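You operate a simulated robot arm through the tools that you are given. There is no shell and no other tool. Be economical: measure what you need, move in short steps, check, and stop when the job is done.

You are at the controls of a simulated robot arm. One attempt, no reset.

JOB
Bolt the blue chuck jaw into the cream fixture with the green T-key.
Fine: seat the jaw, then tighten both square bolts; put the key back.

Only the result counts: the job must be done as asked and must still hold three seconds after the hand-in. Knocking over, shifting, dropping, spilling or breaking anything else fails it.

ROBOT AND FRAMES
A 7-joint arm with a two-finger parallel gripper, fixed in place. Base frame: the origin is at the foot of the arm, x ahead of it, y to its left, z up; the work surface is at about z = 0. Readings come in cm, degrees, newtons and seconds.
With the tool pointing down near the work surface it reaches from about 24 to 62 cm from the base axis. Its first joint turns from -66.0 to 66.0 degrees. Payload 2.6 kg.
The TCP is the grasp point between the finger pads, 3 cm short of the fingertips. In the tool frame z runs along the fingers and y along their closing line. The gripper opens to 9.4 cm. The fingers are 2.8 cm wide and 1 cm thick; the gripper's body (5 by 9.6 cm) begins 5.5 cm behind the TCP.
Orientation is that of the tool frame in the base frame, as [roll, pitch, yaw] about the fixed x, y, z axes, in that order (R = Rz(yaw) Ry(pitch) Rx(roll)). With the fingers straight down and closing along the base's y, the tool's x points along the base's -x, its y along +y and its z along -z.

CONTROLS
- The arm moves only by the tool servo_tool. Its argument "rows" is one flat list of numbers, 7 for each row, row after row: the shift along the tool's x, y, z in cm, then the turn, a rotation vector about the tool's x, y, z in degrees, then the gripper command, from -1 (fully open) to 1 (shut), values between in proportion. In form: [dx, dy, dz, rx, ry, rz, grip, dx, dy, dz, rx, ry, rz, grip, ...]. A call has 1 to 10 rows; each row shifts and turns the commanded pose from where the row before left it, along the tool's axes as they then stand. Rows are played at 5 a second. More than 5 cm and 8.6 degrees between two rows, or a gripper value outside its range, and nothing of the call is played. A pose out of reach is approached as far as the arm can. The call stops where the force on the tool passes 70 N (or 10 N more than at its start, if that is more) or the arm is blocked; 0.2 s more then pass. The fingers move at their own pace (about 7.2 cm/s each) and stop on an object; they squeeze with about 23 N. The grip force told is the motor's: it shows also when the fingers shut on nothing. Time passes only in rows, and 0.2 s behind the last, so rows that do not move let the fingers close. It gives the time, the measured TCP pose, the force on the tool (base axes), the opening and the grip force at its end, in the units of the frame above (readings bear some noise).
- Cameras (640 x 400 px; columns grow to the right, rows downward): "scene" is fixed at [2.7, 42.98, 55.94]; the picture's right is [-0.84, -0.55, 0.00], its down [-0.34, 0.51, -0.79] and it looks along [0.43, -0.66, -0.61] (base axes); focal length 343 px, centre (320, 200). "wrist" rides on the gripper at [7.6, 1.4, -10.2] in the tool frame; the picture's right is [-0.18, 0.98, 0.00], its down [-0.75, -0.14, -0.64] and it looks along [-0.63, -0.12, 0.77] (tool axes); focal length 243 px, centre (320, 200). There is no depth. A picture from a camera that has moved, and an enlarged one, comes with that camera's place and axes in the base frame and with its lens.
- snapshot(camera): a new picture of that camera. It takes no simulated time.
- close_up(camera, box): a new picture of the part [left, top, right, bottom] of that camera's present view, enlarged. It takes no simulated time.
- sign_off(): hands the job in; it is judged then, once.

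Go step by step. Nothing tells you positions but the pictures and the camera data: compare them with the known pose of the tool, close in by small moves and look again before you grip or let go. The budget is 120 turns and 64 pictures, counting those below and the enlarged ones. Unless the task says otherwise, let go and move clear before handing in, and close with one line.

The tools are called as name(argument=value, ...) on one line, values as JSON. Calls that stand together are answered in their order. servo_tool: Moves the arm, as the interface text tells. Its arguments: {"type":"object","properties":{"rows":{"type":"array"}},"required":["rows"]} The other tools are called the same way: snapshot (camera) takes a picture; close_up (camera, box) takes an enlarged picture of a part of a camera's view; sign_off () hands the job in.

At the start:

```text
time_s: 0.0
position: [32.79, 3.41, 30.43]
tcp_rot: [-180.0, 0.1, 180.0]
ft_force: [0.5, -0.1, 0.2]
opening: 9.42
grip_force: 0.0
```

scene: 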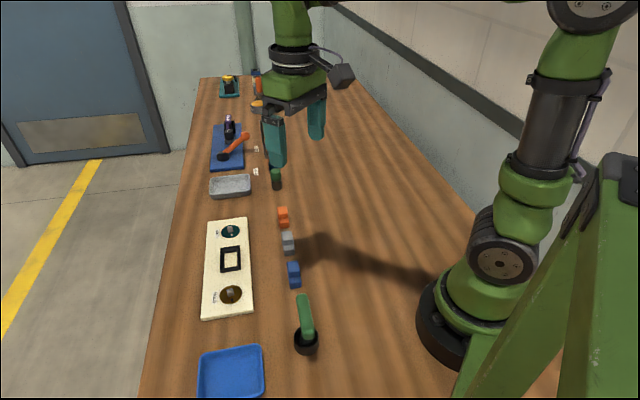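
wrist: 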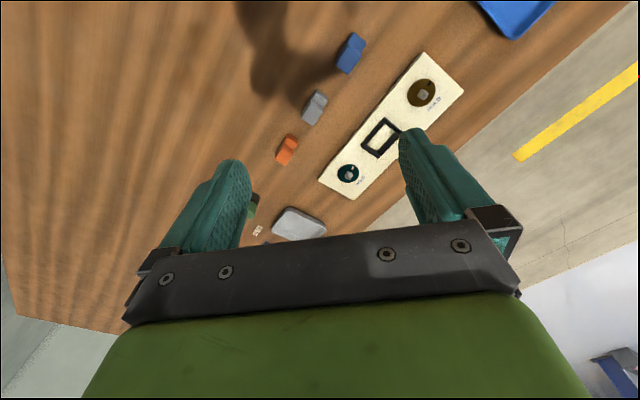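

I see a cream fixture with a black socket frame and two bolts (teal and brown discs), three jaws (orange, grey, blue), and a green T-key standing in a holder. I'll enlarge the views first.

close_up(camera="scene", box=[180, 200, 340, 300])

close_up(camera="scene", box=[180, 270, 340, 370])

close_up(camera="wrist", box=[260, 20, 500, 170])

```text
4.00 times, centred on (260, 250) of scene
camera zoom: at [2.7, 42.98, 55.94], right [-0.84, -0.55, 0.0], down [-0.34, 0.51, -0.79], along [0.43, -0.66, -0.61], focal length 1372 px, centre (560, 0)
```

zoom: 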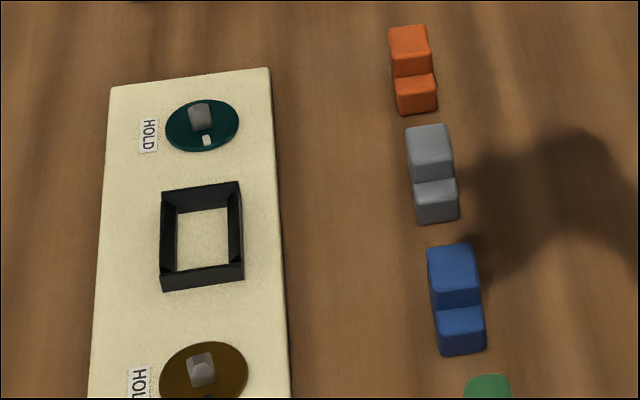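

```text
4.00 times, centred on (260, 320) of scene
camera zoom: at [2.7, 42.98, 55.94], right [-0.84, -0.55, 0.0], down [-0.34, 0.51, -0.79], along [0.43, -0.66, -0.61], focal length 1372 px, centre (560, -280)
```

zoom: 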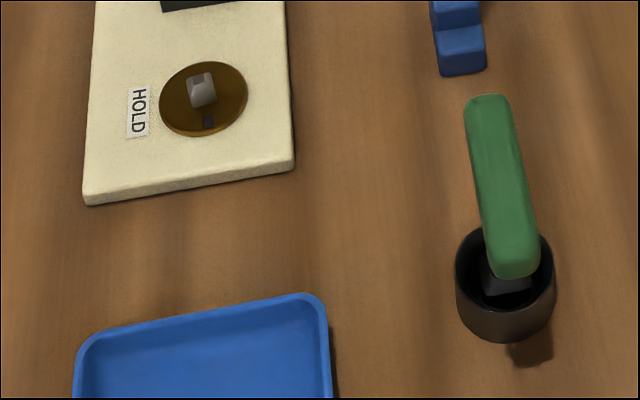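

```text
2.67 times, centred on (380, 95) of wrist
camera zoom: at [25.1, 4.77, 40.68], right [0.18, 0.98, 0.0], down [0.75, -0.14, 0.64], along [0.63, -0.12, -0.77], focal length 647 px, centre (160, 480)
```

zoom: 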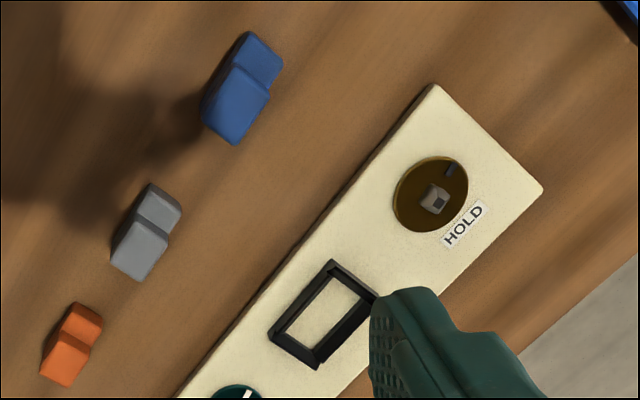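

The fixture's long axis runs about along 135° in the base frame, with the jaw at about (31.6, 8), frame at (45, 11.5), bolts near (52, 5.5) and (39, 18), and the key near (21, 19) with its bar along -45°. I'll turn the tool by 45° and descend for a closer look.

servo_tool(rows=[0, 0, 2, 0, 0, 7.5, -1, 0, 0, 2, 0, 0, 7.5, -1, 0, 0, 2, 0, 0, 7.5, -1, 0, 0, 2, 0, 0, 7.5, -1, 0, 0, 2, 0, 0, 7.5, -1, 0, 0, 2, 0, 0, 7.5, -1])

snapshot(camera="wrist")

```text
time_s: 1.4
position: [32.74, 3.19, 18.53]
tcp_rot: [180.0, -0.1, 134.9]
ft_force: [0.9, 0.0, -0.2]
opening: 9.4
grip_force: 0.0
```

```text
58 pictures are left
camera wrist: at [28.43, 9.74, 28.7], right [0.83, 0.56, 0.0], down [0.43, -0.63, 0.64], along [0.36, -0.53, -0.77], focal length 243 px, centre (320, 200)
```

wrist: 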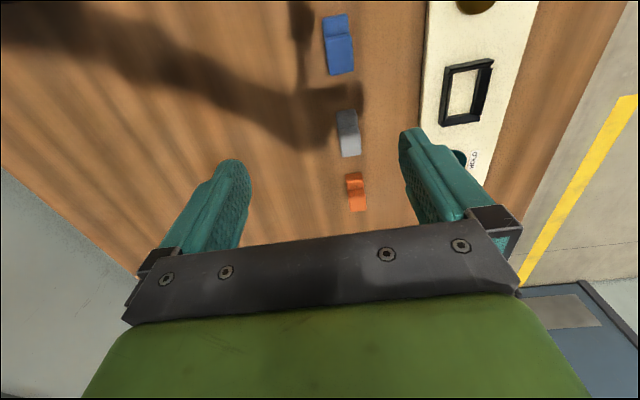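

The view is aligned with the fixture now. I'll move over the blue jaw and look close.

servo_tool(rows=[2, 1.3, 2, 0, 0, 0, -1, 2.2, 1.3, 2, 0, 0, 0, -1])

snapshot(camera="wrist")

close_up(camera="wrist", box=[240, 0, 560, 200])

```text
time_s: 2.0
position: [31.55, 8.1, 14.45]
tcp_rot: [-180.0, 0.0, 134.9]
ft_force: [-0.4, 0.1, 0.2]
opening: 9.41
grip_force: 0.0
```

```text
57 pictures are left
camera wrist: at [27.22, 14.52, 24.68], right [0.83, 0.56, 0.0], down [0.43, -0.63, 0.64], along [0.36, -0.53, -0.77], focal length 243 px, centre (320, 200)
```

wrist: 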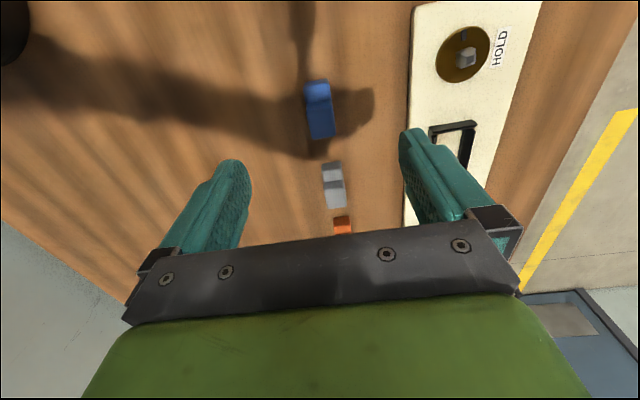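

```text
2.00 times, centred on (400, 100) of wrist
camera zoom: at [27.22, 14.52, 24.68], right [0.83, 0.56, 0.0], down [0.43, -0.63, 0.64], along [0.36, -0.53, -0.77], focal length 485 px, centre (160, 400)
```

zoom: 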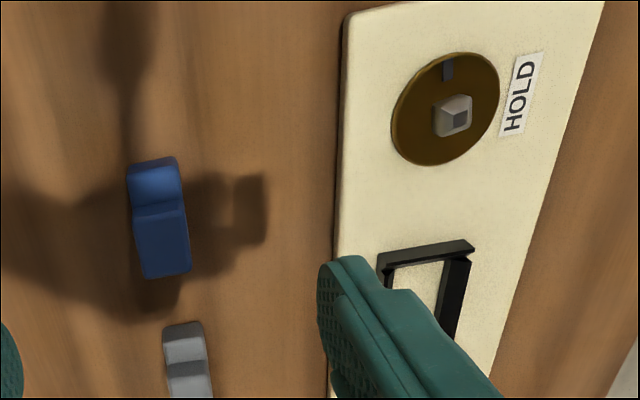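

The brown bolt's mark points along the fixture, with HOLD 90° clockwise of it. I'll inspect the frame from above next.

servo_tool(rows=[-1.5, 3, 1, 0, 0, 0, -1, -1.5, 3, 1, 0, 0, 0, -1, -1.5, 3, 1, 0, 0, 0, -1, -1.5, 2.5, 1, 0, 0, 0, -1])

close_up(camera="wrist", box=[160, 0, 480, 200])

close_up(camera="scene", box=[270, 255, 318, 290])

```text
time_s: 3.0
position: [43.88, 11.92, 10.49]
tcp_rot: [180.0, 0.0, 135.0]
ft_force: [0.5, -0.7, 1.0]
opening: 9.39
grip_force: 0.1
```

```text
2.00 times, centred on (320, 100) of wrist
camera zoom: at [39.53, 18.41, 20.7], right [0.83, 0.56, 0.0], down [0.43, -0.63, 0.64], along [0.36, -0.53, -0.77], focal length 485 px, centre (320, 400)
```

zoom: 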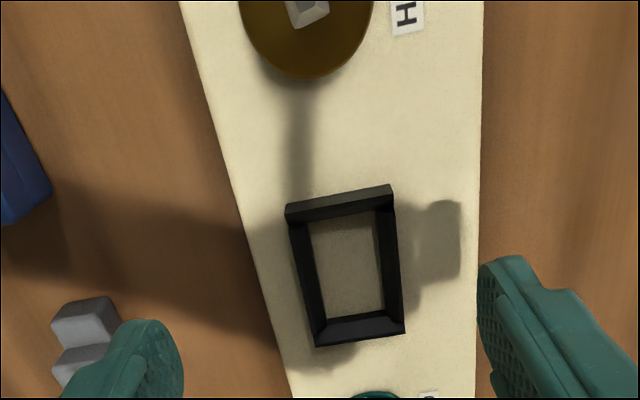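

```text
11.43 times, centred on (294, 272) of scene
camera zoom: at [2.69, 42.98, 55.94], right [-0.84, -0.55, 0.0], down [-0.34, 0.51, -0.79], along [0.43, -0.66, -0.61], focal length 3921 px, centre (617, -629)
```

zoom: 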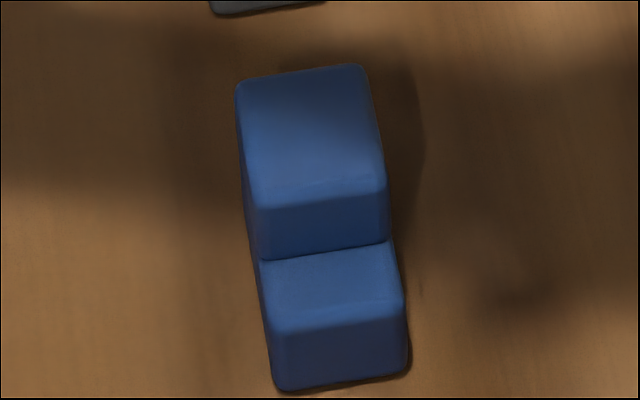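

The frame is a plain rectangular pocket (about 2.9 × 5.1 cm inside) and the jaw is stepped, about 2.3 × 4.8 × 3 cm, with its tall end toward -45°. I'll go back above the tall part of the jaw and check the frame height from the scene camera.

servo_tool(rows=[1.1, -3, 0, 0, 0, 0, -1, 1.1, -3, 0, 0, 0, 0, -1, 1.1, -3, 0, 0, 0, 0, -1, 1.1, -2.5, 0, 0, 0, 0, -1])

close_up(camera="wrist", box=[240, 60, 400, 160])

close_up(camera="scene", box=[200, 235, 264, 275])

```text
time_s: 4.0
position: [32.74, 6.98, 10.47]
tcp_rot: [180.0, 0.0, 135.0]
ft_force: [0.3, 0.7, -0.7]
opening: 9.41
grip_force: 0.1
```

```text
4.00 times, centred on (320, 110) of wrist
camera zoom: at [28.35, 13.42, 20.68], right [0.83, 0.56, 0.0], down [0.43, -0.63, 0.64], along [0.36, -0.53, -0.77], focal length 970 px, centre (320, 560)
```

zoom: 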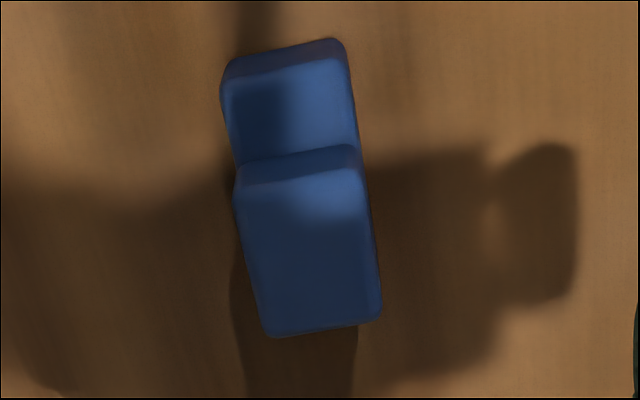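

```text
10.00 times, centred on (232, 255) of scene
camera zoom: at [2.7, 42.98, 55.94], right [-0.84, -0.55, 0.0], down [-0.34, 0.51, -0.79], along [0.43, -0.66, -0.61], focal length 3431 px, centre (1200, -350)
```

zoom: 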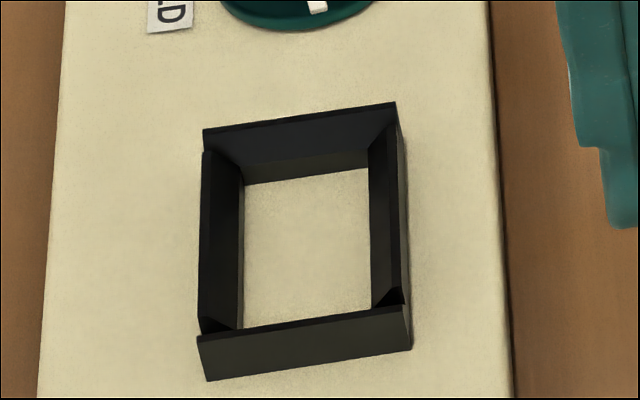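

The frame walls are chamfered (a funnel), about 1.4 cm tall, so I'll hold only the top of the jaw's tall part. I'll shift 0.6 cm and descend so the fingertips are about 1.7 cm above the table, then close.

servo_tool(rows=[0.6, -0.05, 1, 0, 0, 0, -1, 0, 0, 2, 0, 0, 0, -1, 0, 0, 2, 0, 0, 0, -0.6, 0, 0, 0.77, 0, 0, 0, -0.4, 0, 0, 0, 0, 0, 0, -0.4])

snapshot(camera="wrist")

close_up(camera="scene", box=[250, 235, 330, 285])

```text
time_s: 5.2
position: [32.33, 7.33, 4.67]
tcp_rot: [-180.0, 0.1, 135.0]
ft_force: [0.4, 0.2, -0.7]
opening: 6.58
grip_force: 0.0
```

```text
51 pictures are left
camera wrist: at [27.9, 13.82, 14.88], right [0.83, 0.56, 0.0], down [0.43, -0.63, 0.64], along [0.36, -0.53, -0.77], focal length 243 px, centre (320, 200)
```

wrist: 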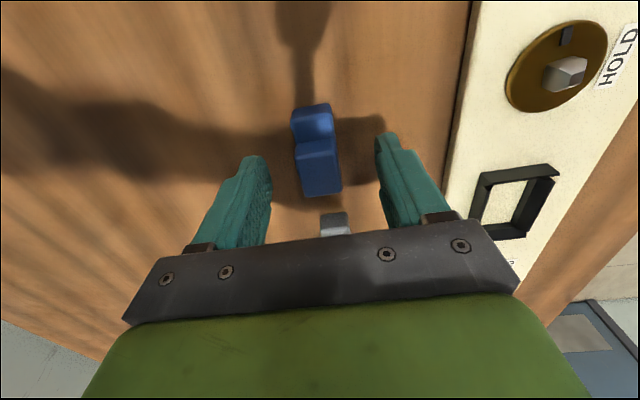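

```text
8.00 times, centred on (290, 260) of scene
camera zoom: at [2.7, 42.98, 55.94], right [-0.84, -0.55, 0.0], down [-0.34, 0.51, -0.79], along [0.43, -0.66, -0.61], focal length 2744 px, centre (560, -280)
```

zoom: 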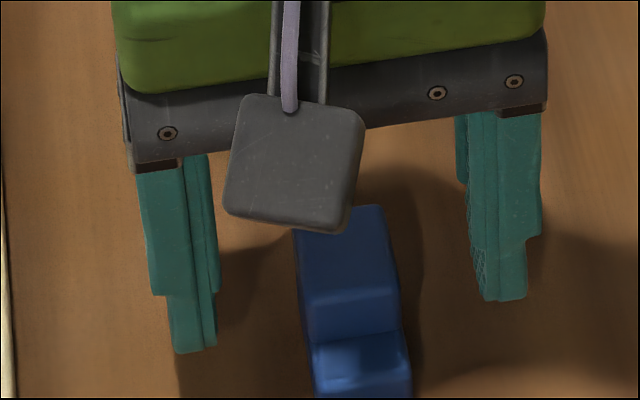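

The jaw sits centred between the fingers. Closing now.

servo_tool(rows=[0, 0, 0, 0, 0, 0, 0.2, 0, 0, 0, 0, 0, 0, 0.6, 0, 0, 0, 0, 0, 0, 1, 0, 0, 0, 0, 0, 0, 1, 0, 0, 0, 0, 0, 0, 1])

servo_tool(rows=[0, 0, -1, 0, 0, 0, 1, 0, 0, -2, 0, 0, 0, 1, 0, 0, -2, 0, 0, 0, 1])

close_up(camera="wrist", box=[240, 100, 400, 200])

```text
time_s: 6.4
position: [32.39, 7.29, 4.72]
tcp_rot: [-179.9, 0.0, 135.0]
ft_force: [-0.6, 0.2, -0.2]
opening: 2.37
grip_force: 22.9
```

```text
time_s: 7.2
position: [32.14, 7.42, 9.77]
tcp_rot: [-179.9, 0.0, 135.0]
ft_force: [-0.3, -0.6, -2.2]
opening: 2.38
grip_force: 22.9
```

```text
4.00 times, centred on (320, 150) of wrist
camera zoom: at [27.89, 13.85, 19.97], right [0.83, 0.56, 0.0], down [0.43, -0.63, 0.64], along [0.36, -0.53, -0.77], focal length 970 px, centre (320, 400)
```

zoom: 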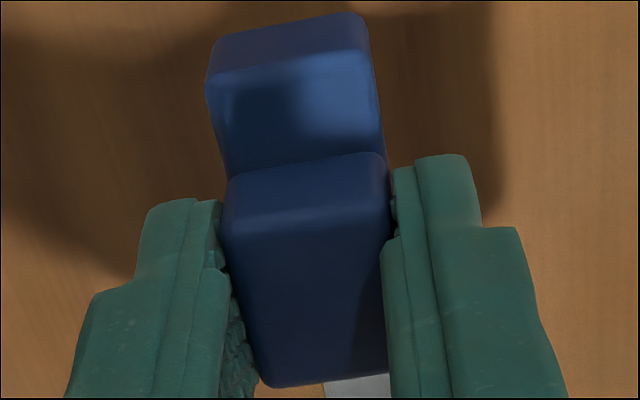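

The jaw is held firmly (2.38 cm wide), with its centre about 0.45 cm toward tool +x from the TCP. I take the frame centre to be about (45.4, 11.8), so I'm carrying the jaw above it.

servo_tool(rows=[-1.35, 2.5, 0, 0, 0, 0, 1, -1.35, 2.5, 0, 0, 0, 0, 1, -1.35, 2.5, 0, 0, 0, 0, 1, -1.35, 2.5, 0, 0, 0, 0, 1, -1.35, 2.46, 0, 0, 0, 0, 1, 0, 0, 0, 0, 0, 0, 1])

close_up(camera="wrist", box=[200, 70, 440, 220])

close_up(camera="scene", box=[192, 220, 272, 270])

```text
time_s: 8.6
position: [45.82, 11.42, 9.73]
tcp_rot: [-179.9, 0.0, 135.0]
ft_force: [0.3, -0.7, -1.6]
opening: 2.41
grip_force: 23.4
```

```text
2.67 times, centred on (320, 145) of wrist
camera zoom: at [41.49, 17.81, 19.95], right [0.83, 0.56, 0.0], down [0.43, -0.63, 0.64], along [0.36, -0.53, -0.77], focal length 647 px, centre (320, 347)
```

zoom: 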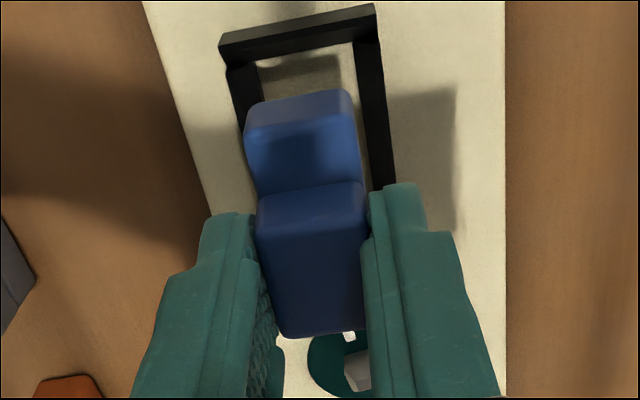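

```text
8.00 times, centred on (232, 245) of scene
camera zoom: at [2.7, 42.98, 55.94], right [-0.84, -0.55, 0.0], down [-0.34, 0.51, -0.79], along [0.43, -0.66, -0.61], focal length 2744 px, centre (1024, -160)
```

zoom: 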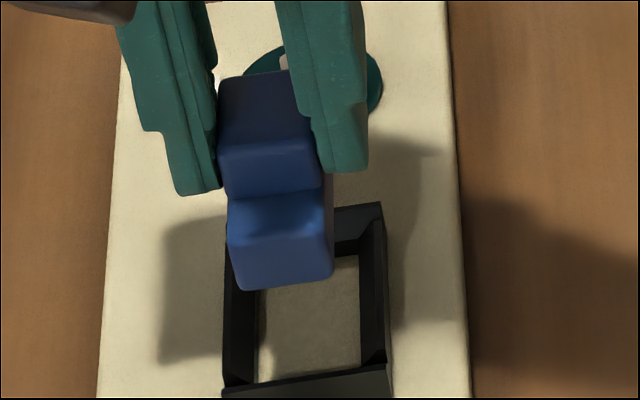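

I need an accurate reading of the frame's near edge, so I'll enlarge that part.

close_up(camera="wrist", box=[270, 65, 350, 115])

```text
8.00 times, centred on (310, 90) of wrist
camera zoom: at [41.49, 17.81, 19.95], right [0.83, 0.56, 0.0], down [0.43, -0.63, 0.64], along [0.36, -0.53, -0.77], focal length 1941 px, centre (400, 1080)
```

zoom: 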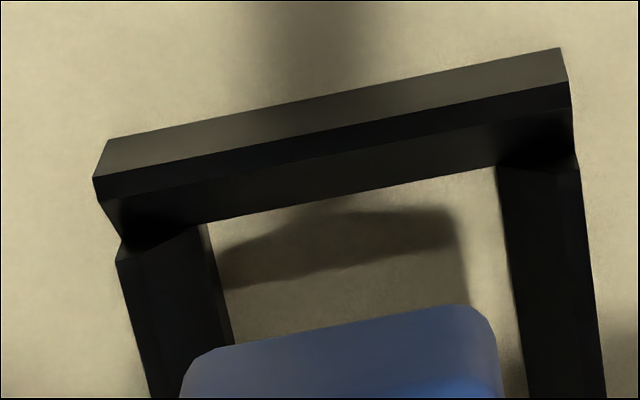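

The pose agrees with the frame in y, and in x to within about 0.2 cm. I'll shift 0.1 cm and lower to just above the rim.

servo_tool(rows=[-0.1, 0, 1, 0, 0, 0, 1, 0, 0, 1, 0, 0, 0, 1, 0, 0, 0.4, 0, 0, 0, 1, 0, 0, 0, 0, 0, 0, 1])

close_up(camera="wrist", box=[200, 70, 440, 220])

close_up(camera="scene", box=[192, 225, 272, 275])

```text
time_s: 9.6
position: [46.0, 11.41, 7.36]
tcp_rot: [180.0, 0.1, 134.9]
ft_force: [0.1, 0.0, -2.4]
opening: 2.38
grip_force: 23.1
```

```text
2.67 times, centred on (320, 145) of wrist
camera zoom: at [41.55, 17.77, 17.52], right [0.83, 0.56, 0.0], down [0.43, -0.63, 0.64], along [0.36, -0.53, -0.77], focal length 647 px, centre (320, 347)
```

zoom: 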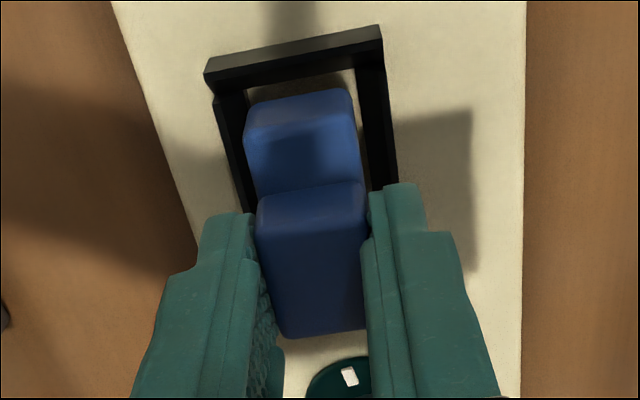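

```text
8.00 times, centred on (232, 250) of scene
camera zoom: at [2.7, 42.98, 55.94], right [-0.84, -0.55, 0.0], down [-0.34, 0.51, -0.79], along [0.43, -0.66, -0.61], focal length 2744 px, centre (1024, -200)
```

zoom: 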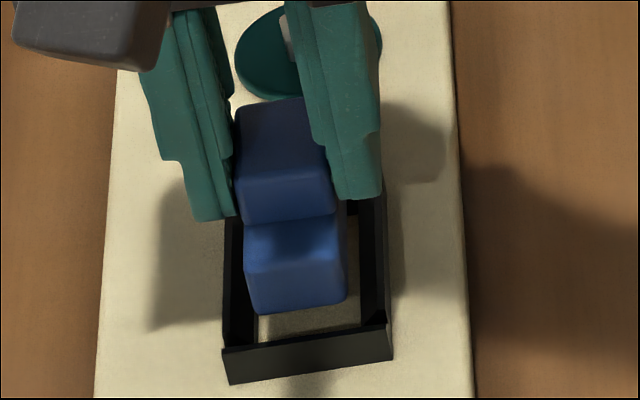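

Nearly aligned, with the jaw base just above the rim. I'll nudge 0.1 cm and lower gently while watching the force.

servo_tool(rows=[-0.1, 0, 0.3, 0, 0, 0, 1, 0, 0, 0.3, 0, 0, 0, 1, 0, 0, 0.2, 0, 0, 0, 1])

servo_tool(rows=[0, 0, 0.2, 0, 0, 0, 1, 0, 0, 0.2, 0, 0, 0, 1])

close_up(camera="scene", box=[200, 235, 264, 275])

```text
time_s: 10.4
position: [45.99, 11.33, 6.4]
tcp_rot: [-179.9, 0.0, 135.0]
ft_force: [-0.7, -1.4, -2.0]
opening: 2.4
grip_force: 22.6
```

```text
time_s: 11.0
position: [45.93, 11.3, 6.11]
tcp_rot: [-180.0, 0.0, 135.0]
ft_force: [0.1, 0.8, -1.5]
opening: 2.39
grip_force: 22.9
```

```text
10.00 times, centred on (232, 255) of scene
camera zoom: at [2.7, 42.98, 55.94], right [-0.84, -0.55, 0.0], down [-0.34, 0.51, -0.79], along [0.43, -0.66, -0.61], focal length 3431 px, centre (1200, -350)
```

zoom: 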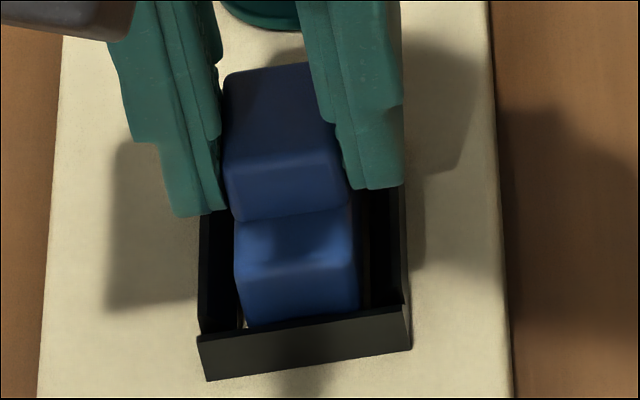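

The jaw is inside the frame with no contact force yet. Continuing down.

servo_tool(rows=[0, 0, 0.15, 0, 0, 0, 1, 0, 0, 0.15, 0, 0, 0, 1])

servo_tool(rows=[0, 0, 0.12, 0, 0, 0, 1])

close_up(camera="scene", box=[200, 235, 264, 275])

```text
time_s: 11.6
position: [45.98, 11.3, 5.84]
tcp_rot: [179.9, -0.1, 135.0]
ft_force: [-3.5, -1.6, 7.9]
opening: 2.37
grip_force: 22.7
```

```text
time_s: 12.0
position: [46.14, 11.3, 5.81]
tcp_rot: [179.8, 0.1, 135.0]
ft_force: [-5.1, -1.8, 19.0]
opening: 2.35
grip_force: 22.9
```

```text
10.00 times, centred on (232, 255) of scene
camera zoom: at [2.69, 42.97, 55.94], right [-0.84, -0.55, 0.0], down [-0.34, 0.51, -0.79], along [0.43, -0.66, -0.61], focal length 3431 px, centre (1200, -350)
```

zoom: 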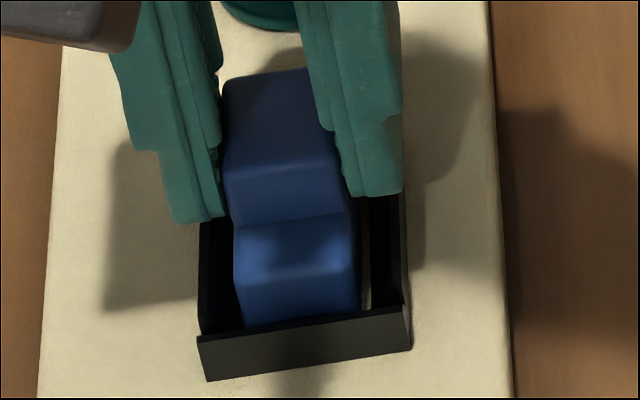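

Contact at about 19 N with a sideways push from the +y wall, and the gap is on the other side. I'll ease up, shift 0.15 cm in -y and press again.

servo_tool(rows=[0, 0, -0.2, 0, 0, 0, 1, 0, -0.15, 0, 0, 0, 0, 1, 0, 0, 0, 0, 0, 0, 1])

servo_tool(rows=[0, 0, 0.15, 0, 0, 0, 1, 0, 0, 0.15, 0, 0, 0, 1])

close_up(camera="scene", box=[200, 235, 264, 275])

close_up(camera="wrist", box=[240, 90, 400, 190])

```text
time_s: 12.8
position: [45.94, 11.15, 5.85]
tcp_rot: [-179.9, 0.0, 135.0]
ft_force: [5.9, 3.1, -2.6]
opening: 2.38
grip_force: 23.1
```

```text
time_s: 13.4
position: [45.94, 11.13, 5.79]
tcp_rot: [179.9, 0.1, 134.9]
ft_force: [-5.2, -0.9, 20.1]
opening: 2.33
grip_force: 23.5
```

```text
10.00 times, centred on (232, 255) of scene
camera zoom: at [2.69, 42.97, 55.94], right [-0.84, -0.55, 0.0], down [-0.34, 0.51, -0.79], along [0.43, -0.66, -0.61], focal length 3431 px, centre (1200, -350)
```

zoom: 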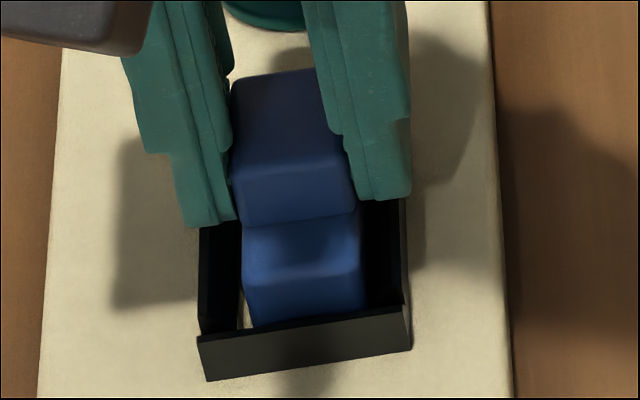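

```text
4.00 times, centred on (320, 140) of wrist
camera zoom: at [41.53, 17.61, 15.89], right [0.83, 0.56, 0.0], down [0.43, -0.63, 0.64], along [0.36, -0.53, -0.77], focal length 970 px, centre (320, 440)
```

zoom: 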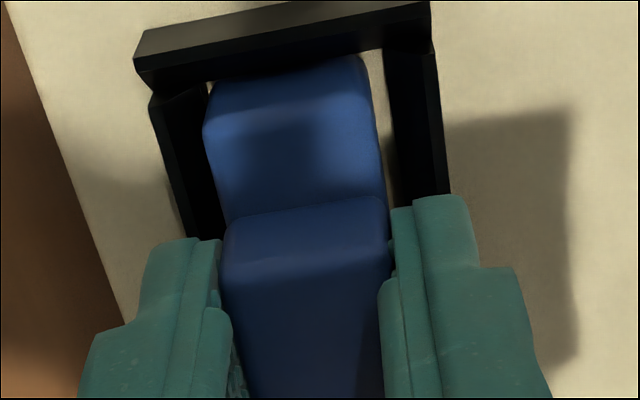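

It bottoms out at the same height at both lateral positions, so this looks like the floor. I'll recentre by 0.07, release and look.

servo_tool(rows=[0, 0.07, -0.2, 0, 0, 0, 1, 0, 0, 0, 0, 0, 0, 0.2, 0, 0, 0, 0, 0, 0, -0.2, 0, 0, -2, 0, 0, 0, -0.4, 0, 0, -3, 0, 0, 0, -0.5, 0, 0, -3, 0, 0, 0, -0.5])

close_up(camera="scene", box=[200, 235, 264, 275])

close_up(camera="wrist", box=[240, 60, 400, 160])

```text
time_s: 14.8
position: [45.86, 11.23, 13.97]
tcp_rot: [-179.9, 0.1, 135.0]
ft_force: [-0.3, 0.2, -0.6]
opening: 7.06
grip_force: 0.0
```

```text
10.00 times, centred on (232, 255) of scene
camera zoom: at [2.7, 42.98, 55.94], right [-0.84, -0.55, 0.0], down [-0.34, 0.51, -0.79], along [0.43, -0.66, -0.61], focal length 3431 px, centre (1200, -350)
```

zoom: 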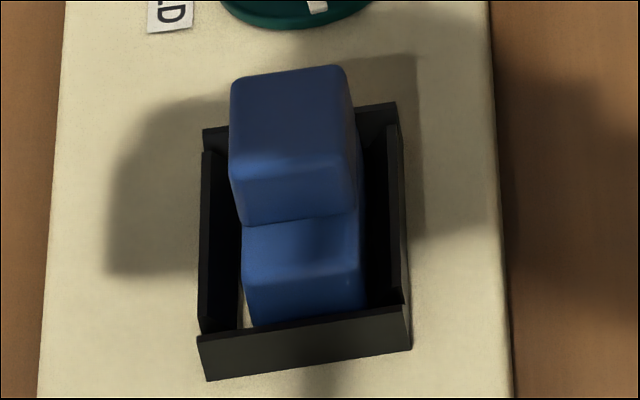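

```text
4.00 times, centred on (320, 110) of wrist
camera zoom: at [41.49, 17.66, 24.01], right [0.83, 0.56, 0.0], down [0.43, -0.63, 0.64], along [0.36, -0.53, -0.77], focal length 970 px, centre (320, 560)
```

zoom: 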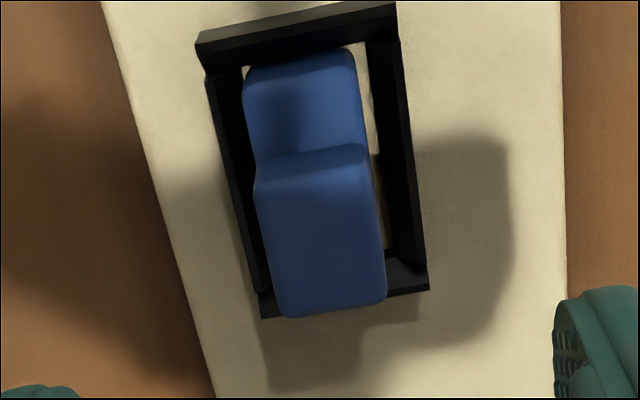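

The jaw looks level in the pocket. I'll press its top with closed fingertips to be sure it's fully down.

servo_tool(rows=[-0.4, 0, 0, 0, 0, 0, 1, 0, 0, 1.5, 0, 0, 0, 1, 0, 0, 1.5, 0, 0, 0, 1, 0, 0, 1.5, 0, 0, 0, 1, 0, 0, 1.5, 0, 0, 0, 1, 0, 0, 0.3, 0, 0, 0, 1, 0, 0, 0.2, 0, 0, 0, 1])

servo_tool(rows=[0, 0, 0.15, 0, 0, 0, 1, 0, 0, 0.15, 0, 0, 0, 1])

servo_tool(rows=[0, 0, 0.15, 0, 0, 0, 1, 0, 0, 0.15, 0, 0, 0, 1])

```text
time_s: 16.4
position: [46.48, 11.04, 7.78]
tcp_rot: [179.6, 0.3, 134.8]
ft_force: [-19.3, -6.5, 54.5]
opening: 0.0
grip_force: 23.3
```

```text
time_s: 16.9
position: [46.37, 10.9, 7.91]
tcp_rot: [179.5, 0.2, 134.7]
ft_force: [-2.5, -0.9, 7.4]
opening: 0.0
grip_force: 22.8
stopped in row 2: the force on the tool passed its limit (the readings are from after the stop); the commanded pose is now the measured one
```

```text
time_s: 17.4
position: [46.53, 10.89, 7.83]
tcp_rot: [179.3, 0.3, 134.8]
ft_force: [-16.8, -6.2, 44.2]
opening: 0.0
grip_force: 22.9
```

The jaw is solidly bottomed (its top doesn't move under over 50 N, which fits a height of 3.7 cm). I'm lifting off, correcting the small tilt, and checking.

servo_tool(rows=[0, 0, -1, 0, 0, 0, 1, 0, 0, -2, -0.7, 0.28, -0.2, 1, 0, 0, -3, 0, 0, 0, 0, 0, 0, -4, 0, 0, 0, -0.5])

close_up(camera="wrist", box=[160, 0, 480, 200])

close_up(camera="scene", box=[190, 210, 286, 310])

```text
time_s: 18.4
position: [46.12, 10.85, 17.51]
tcp_rot: [178.7, -0.1, 135.1]
ft_force: [0.1, -0.7, 0.0]
opening: 7.06
grip_force: 0.0
```

```text
2.00 times, centred on (320, 100) of wrist
camera zoom: at [41.71, 17.16, 27.7], right [0.82, 0.57, 0.02], down [0.43, -0.64, 0.64], along [0.37, -0.52, -0.77], focal length 485 px, centre (320, 400)
```

zoom: 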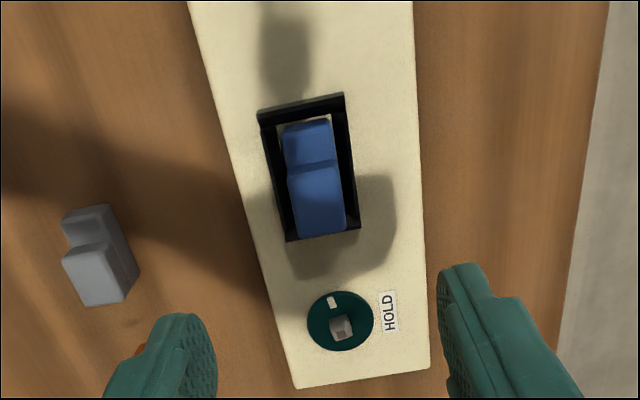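

```text
4.00 times, centred on (238, 260) of scene
camera zoom: at [2.7, 42.98, 55.94], right [-0.84, -0.55, 0.0], down [-0.34, 0.51, -0.79], along [0.43, -0.66, -0.61], focal length 1372 px, centre (648, -40)
```

zoom: 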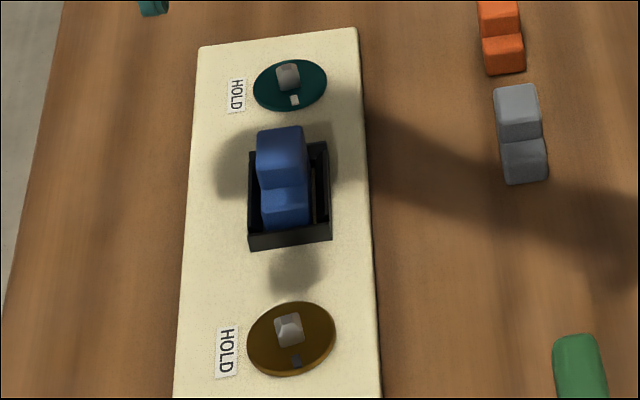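

The jaw is seated, and both bolts show their mark 90° counter-clockwise from HOLD. Next I'm going to the key, correcting the tool tilt on the way.

servo_tool(rows=[3.9, -2, 0, 1.3, 0.1, 0, -0.6, 3.9, -2, 0, 0, 0, 0, -0.6, 3.9, -2, 0, 0, 0, 0, -0.6, 3.9, -2, 0, 0, 0, 0, -0.6, 3.9, -2, 0, 0, 0, 0, -0.6, 3.9, -2.1, 0, 0, 0, 0, -0.6, 0, 0, 0, 0, 0, 0, -0.6])

snapshot(camera="wrist")

close_up(camera="scene", box=[250, 270, 362, 370])

```text
time_s: 20.1
position: [21.02, 18.81, 17.39]
tcp_rot: [-179.9, -0.2, 135.0]
ft_force: [-0.1, 0.1, -0.1]
opening: 7.53
grip_force: 0.0
```

```text
35 pictures are left
camera wrist: at [16.67, 25.23, 27.62], right [0.82, 0.57, 0.0], down [0.44, -0.63, 0.64], along [0.36, -0.53, -0.77], focal length 243 px, centre (320, 200)
```

wrist: 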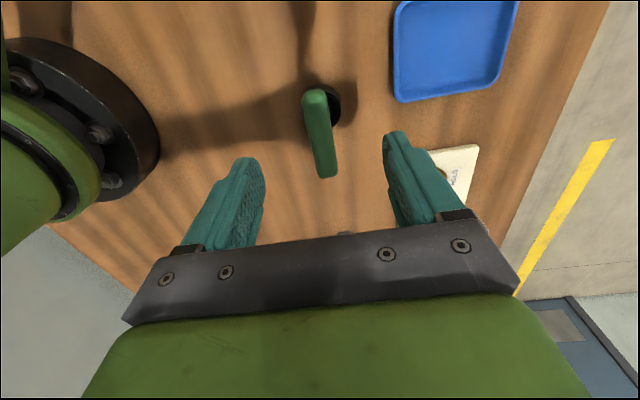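

```text
4.00 times, centred on (306, 320) of scene
camera zoom: at [2.69, 42.98, 55.94], right [-0.84, -0.55, 0.0], down [-0.34, 0.51, -0.79], along [0.43, -0.66, -0.61], focal length 1372 px, centre (376, -280)
```

zoom: 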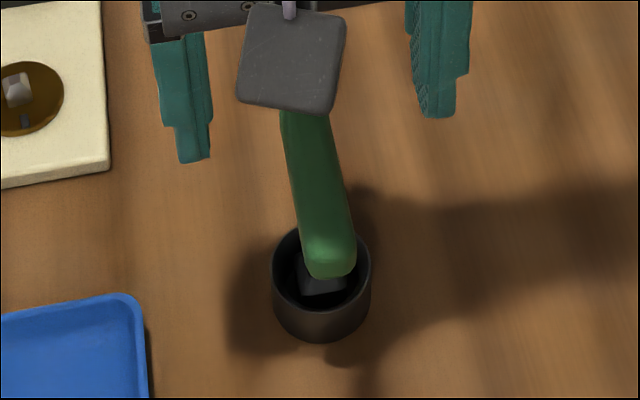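

The key's bar is centred at about (21.35, 18.5), z ≈ 10, running along -46°, above its cup at (21.3, 18.7). I'll descend around the bar and check.

servo_tool(rows=[-0.4, 0, 1, 0, 0, 0, -0.6, 0, 0, 2, 0, 0, 0, -0.6, 0, 0, 2, 0, 0, 0, -0.6, 0, 0, 2, 0, 0, 0, -0.4, 0, 0, 0, 0, 0, 0, -0.2])

close_up(camera="wrist", box=[200, 60, 440, 210])

close_up(camera="scene", box=[250, 270, 362, 370])

```text
time_s: 21.2
position: [21.35, 18.54, 10.55]
tcp_rot: [-179.9, -0.2, 135.0]
ft_force: [-0.9, -0.4, 0.9]
opening: 5.6
grip_force: 0.0
```

```text
2.67 times, centred on (320, 135) of wrist
camera zoom: at [17.04, 24.94, 20.72], right [0.82, 0.57, 0.0], down [0.44, -0.63, 0.64], along [0.36, -0.53, -0.77], focal length 647 px, centre (320, 373)
```

zoom: 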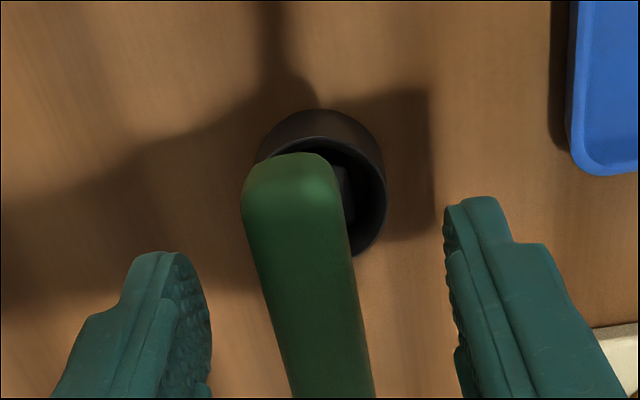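

```text
4.00 times, centred on (306, 320) of scene
camera zoom: at [2.7, 42.98, 55.94], right [-0.84, -0.55, 0.0], down [-0.34, 0.51, -0.79], along [0.43, -0.66, -0.61], focal length 1372 px, centre (376, -280)
```

zoom: 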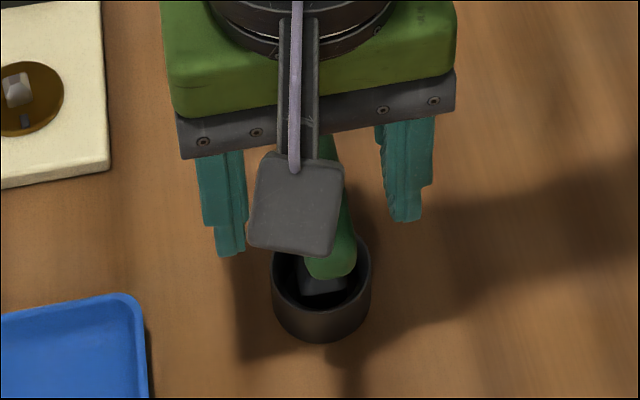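

The bar is centred in the grip and the cup is right beneath it. I'll lower 0.5 cm and close.

servo_tool(rows=[0.05, 0.05, 0.5, 0, 0, 0, -0.2, 0, 0, 0, 0, 0, 0, 0.3, 0, 0, 0, 0, 0, 0, 0.7, 0, 0, 0, 0, 0, 0, 1, 0, 0, 0, 0, 0, 0, 1, 0, 0, 0, 0, 0, 0, 1])

close_up(camera="wrist", box=[200, 60, 440, 210])

```text
time_s: 22.6
position: [21.35, 18.8, 10.08]
tcp_rot: [-179.9, -0.3, 135.0]
ft_force: [-2.2, -1.1, 1.9]
opening: 1.95
grip_force: 22.9
```

```text
2.67 times, centred on (320, 135) of wrist
camera zoom: at [17.04, 25.03, 20.24], right [0.82, 0.57, 0.0], down [0.44, -0.63, 0.64], along [0.36, -0.53, -0.77], focal length 647 px, centre (320, 373)
```

zoom: 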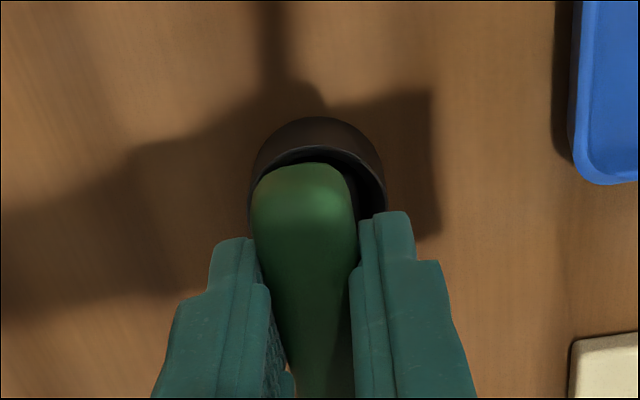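

The key is gripped (bar 1.95 cm), and the return pose is TCP (21.35, 18.75, 10.1) at yaw 135°. Lifting straight up now.

servo_tool(rows=[0, 0, -1, 0, 0, 0, 1, 0, 0, -2, 0, 0, 0, 1, 0, 0, -2, 0, 0, 0, 1, 0, 0, -2, 0, 0, 0, 1, 0, 0, -2, 0, 0, 0, 1])

snapshot(camera="scene")

close_up(camera="wrist", box=[200, 60, 440, 210])

```text
time_s: 23.9
position: [21.5, 18.54, 18.99]
tcp_rot: [-179.9, -0.2, 134.9]
ft_force: [-0.2, 0.1, -0.6]
opening: 1.96
grip_force: 22.9
```

```text
30 pictures are left
```

scene: 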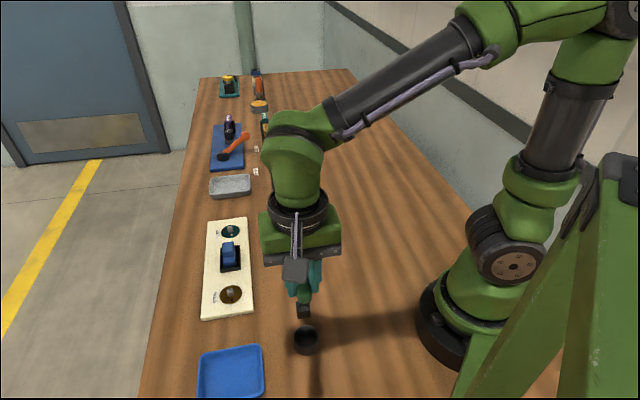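

```text
2.67 times, centred on (320, 135) of wrist
camera zoom: at [17.13, 24.99, 29.25], right [0.82, 0.57, 0.0], down [0.44, -0.63, 0.64], along [0.36, -0.53, -0.77], focal length 647 px, centre (320, 373)
```

zoom: 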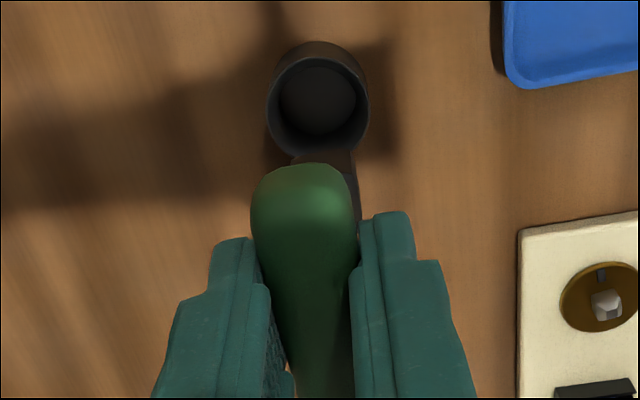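

The key came out cleanly. I'll inspect its stem and socket before carrying it.

close_up(camera="scene", box=[264, 260, 344, 360])

```text
4.00 times, centred on (304, 310) of scene
camera zoom: at [2.7, 42.98, 55.94], right [-0.84, -0.55, 0.0], down [-0.34, 0.51, -0.79], along [0.43, -0.66, -0.61], focal length 1372 px, centre (384, -240)
```

zoom: 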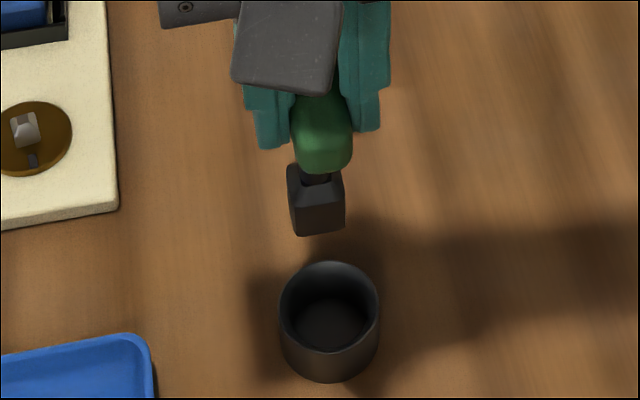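

I'll zoom on the socket from the wrist camera to find where it sits relative to the grip.

close_up(camera="wrist", box=[290, 100, 354, 140])

```text
10.00 times, centred on (322, 120) of wrist
camera zoom: at [17.13, 24.99, 29.25], right [0.82, 0.57, 0.0], down [0.44, -0.63, 0.64], along [0.36, -0.53, -0.77], focal length 2426 px, centre (300, 1000)
```

zoom: 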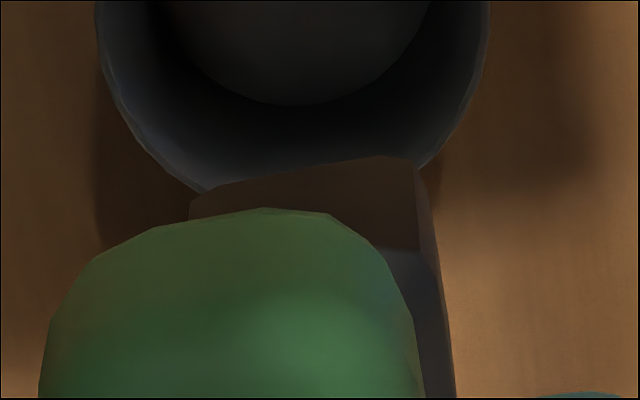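

The socket is about 1.8 cm square and aligned with the bar. I'll turn the tool back 90° so the scene camera sees the key side-on, then move toward the brown bolt.

servo_tool(rows=[0, 0, 0, 0, 0, -8.5, 1, 0, 0, 0, 0, 0, -8.5, 1, 0, 0, 0, 0, 0, -8.5, 1, 0, 0, 0, 0, 0, -8.5, 1, 0, 0, 0, 0, 0, -8.5, 1, 0, 0, 0, 0, 0, -8.5, 1, 0, 0, 0, 0, 0, -8.5, 1, 0, 0, 0, 0, 0, -8.5, 1, 0, 0, 0, 0, 0, -8.5, 1, 0, 0, 0, 0, 0, -8.5, 1])

servo_tool(rows=[0, 0, 0, 0, 0, -5, 1, -2, -2.1, 0, 0, 0, 0, 1, -2, -2.1, 0, 0, 0, 0, 1, -2, -2.1, 0, 0, 0, 0, 1, -2, -2.1, 0, 0, 0, 0, 1, -2, -2.1, 0, 0, 0, 0, 1, -2.1, -2.15, 0, 0, 0, 0, 1, 0, 0, 0, 0, 0, 0, 1])

close_up(camera="scene", box=[170, 210, 298, 310])

close_up(camera="wrist", box=[240, 60, 400, 160])

```text
time_s: 26.1
position: [21.48, 18.57, 19.02]
tcp_rot: [179.8, -0.1, -139.7]
ft_force: [-0.9, -0.4, -1.3]
opening: 1.92
grip_force: 22.9
```

```text
time_s: 27.9
position: [39.01, 18.29, 18.91]
tcp_rot: [179.8, -0.1, -134.9]
ft_force: [1.0, 0.0, -1.1]
opening: 1.97
grip_force: 23.1
```

```text
4.00 times, centred on (234, 260) of scene
camera zoom: at [2.7, 42.98, 55.94], right [-0.84, -0.55, 0.0], down [-0.34, 0.51, -0.79], along [0.43, -0.66, -0.61], focal length 1372 px, centre (664, -40)
```

zoom: 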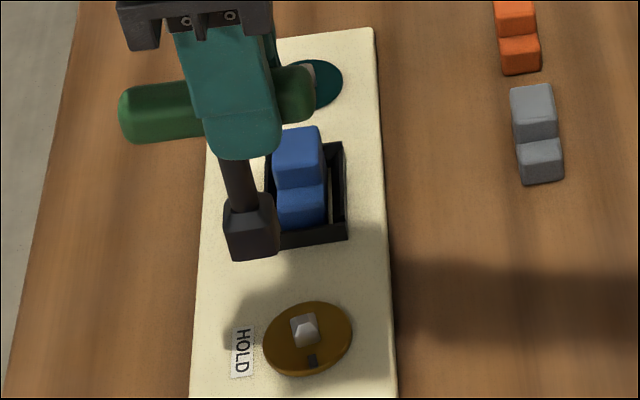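

```text
4.00 times, centred on (320, 110) of wrist
camera zoom: at [32.68, 13.9, 29.14], right [-0.57, 0.82, 0.0], down [0.63, 0.43, 0.64], along [0.53, 0.36, -0.77], focal length 970 px, centre (320, 560)
```

zoom: 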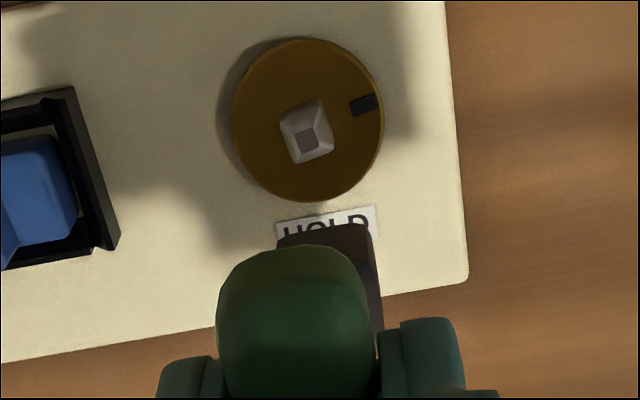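

Now the key is clearly visible: the stem sits about 0.6–0.8 cm toward tool -x from the TCP, with the socket tip roughly 9–10 cm below it. I'll offset for that over the brown bolt and come down to just above it to compare directly.

servo_tool(rows=[0.35, -0.2, 1.5, 0.2, 0, 0, 1, 0.4, -0.22, 1.5, 0, 0, 0, 1, 0, 0, 1.5, 0, 0, 0, 1, 0, 0, 0.5, 0, 0, 0, 1, 0, 0, 0, 0, 0, 0, 1])

close_up(camera="scene", box=[200, 250, 264, 310])

close_up(camera="wrist", box=[272, 80, 368, 140])

```text
time_s: 29.1
position: [38.73, 17.36, 13.87]
tcp_rot: [-180.0, -0.1, -135.0]
ft_force: [-1.0, -0.3, -1.8]
opening: 1.96
grip_force: 23.4
```

```text
6.67 times, centred on (232, 280) of scene
camera zoom: at [2.7, 42.98, 55.94], right [-0.84, -0.55, 0.0], down [-0.34, 0.51, -0.79], along [0.43, -0.66, -0.61], focal length 2287 px, centre (907, -333)
```

zoom: 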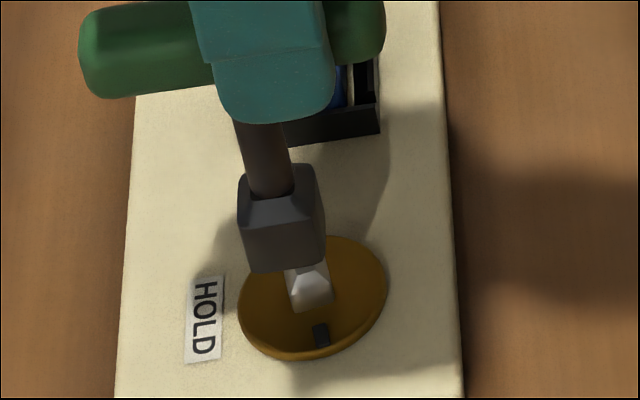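

```text
6.67 times, centred on (320, 110) of wrist
camera zoom: at [32.35, 13.12, 24.12], right [-0.57, 0.82, 0.0], down [0.63, 0.43, 0.64], along [0.53, 0.36, -0.77], focal length 1618 px, centre (320, 800)
```

zoom: 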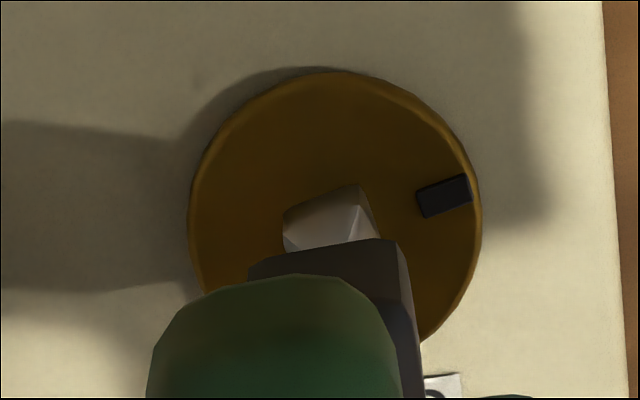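

Combining both views, the bolt is at tool x ≈ -0.75 and the socket centre at about -1.05, with tip depth about 9.8 cm. I'll shift +0.3 in x, lower 0.8 and compare again.

servo_tool(rows=[0.3, 0.04, 0.4, 0, 0, 0, 1, 0, 0, 0.4, 0, 0, 0, 1, 0, 0, 0, 0, 0, 0, 1])

close_up(camera="scene", box=[204, 260, 268, 310])

close_up(camera="wrist", box=[272, 80, 368, 140])

```text
time_s: 29.9
position: [38.58, 17.33, 13.22]
tcp_rot: [180.0, -0.1, -135.1]
ft_force: [-0.5, -0.5, -0.8]
opening: 1.95
grip_force: 22.9
```

```text
8.00 times, centred on (236, 285) of scene
camera zoom: at [2.7, 42.98, 55.94], right [-0.84, -0.55, 0.0], down [-0.34, 0.51, -0.79], along [0.43, -0.66, -0.61], focal length 2744 px, centre (992, -480)
```

zoom: 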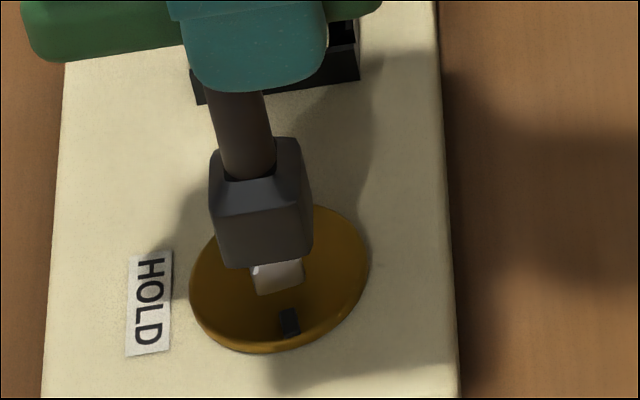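

```text
6.67 times, centred on (320, 110) of wrist
camera zoom: at [32.12, 12.93, 23.32], right [-0.57, 0.82, 0.0], down [0.63, 0.43, 0.64], along [0.53, 0.36, -0.77], focal length 1618 px, centre (320, 800)
```

zoom: 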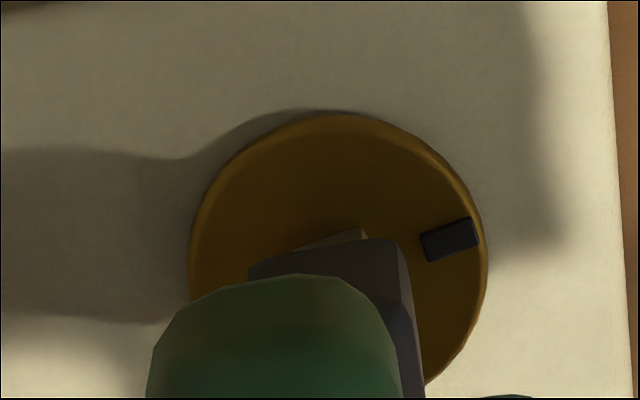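

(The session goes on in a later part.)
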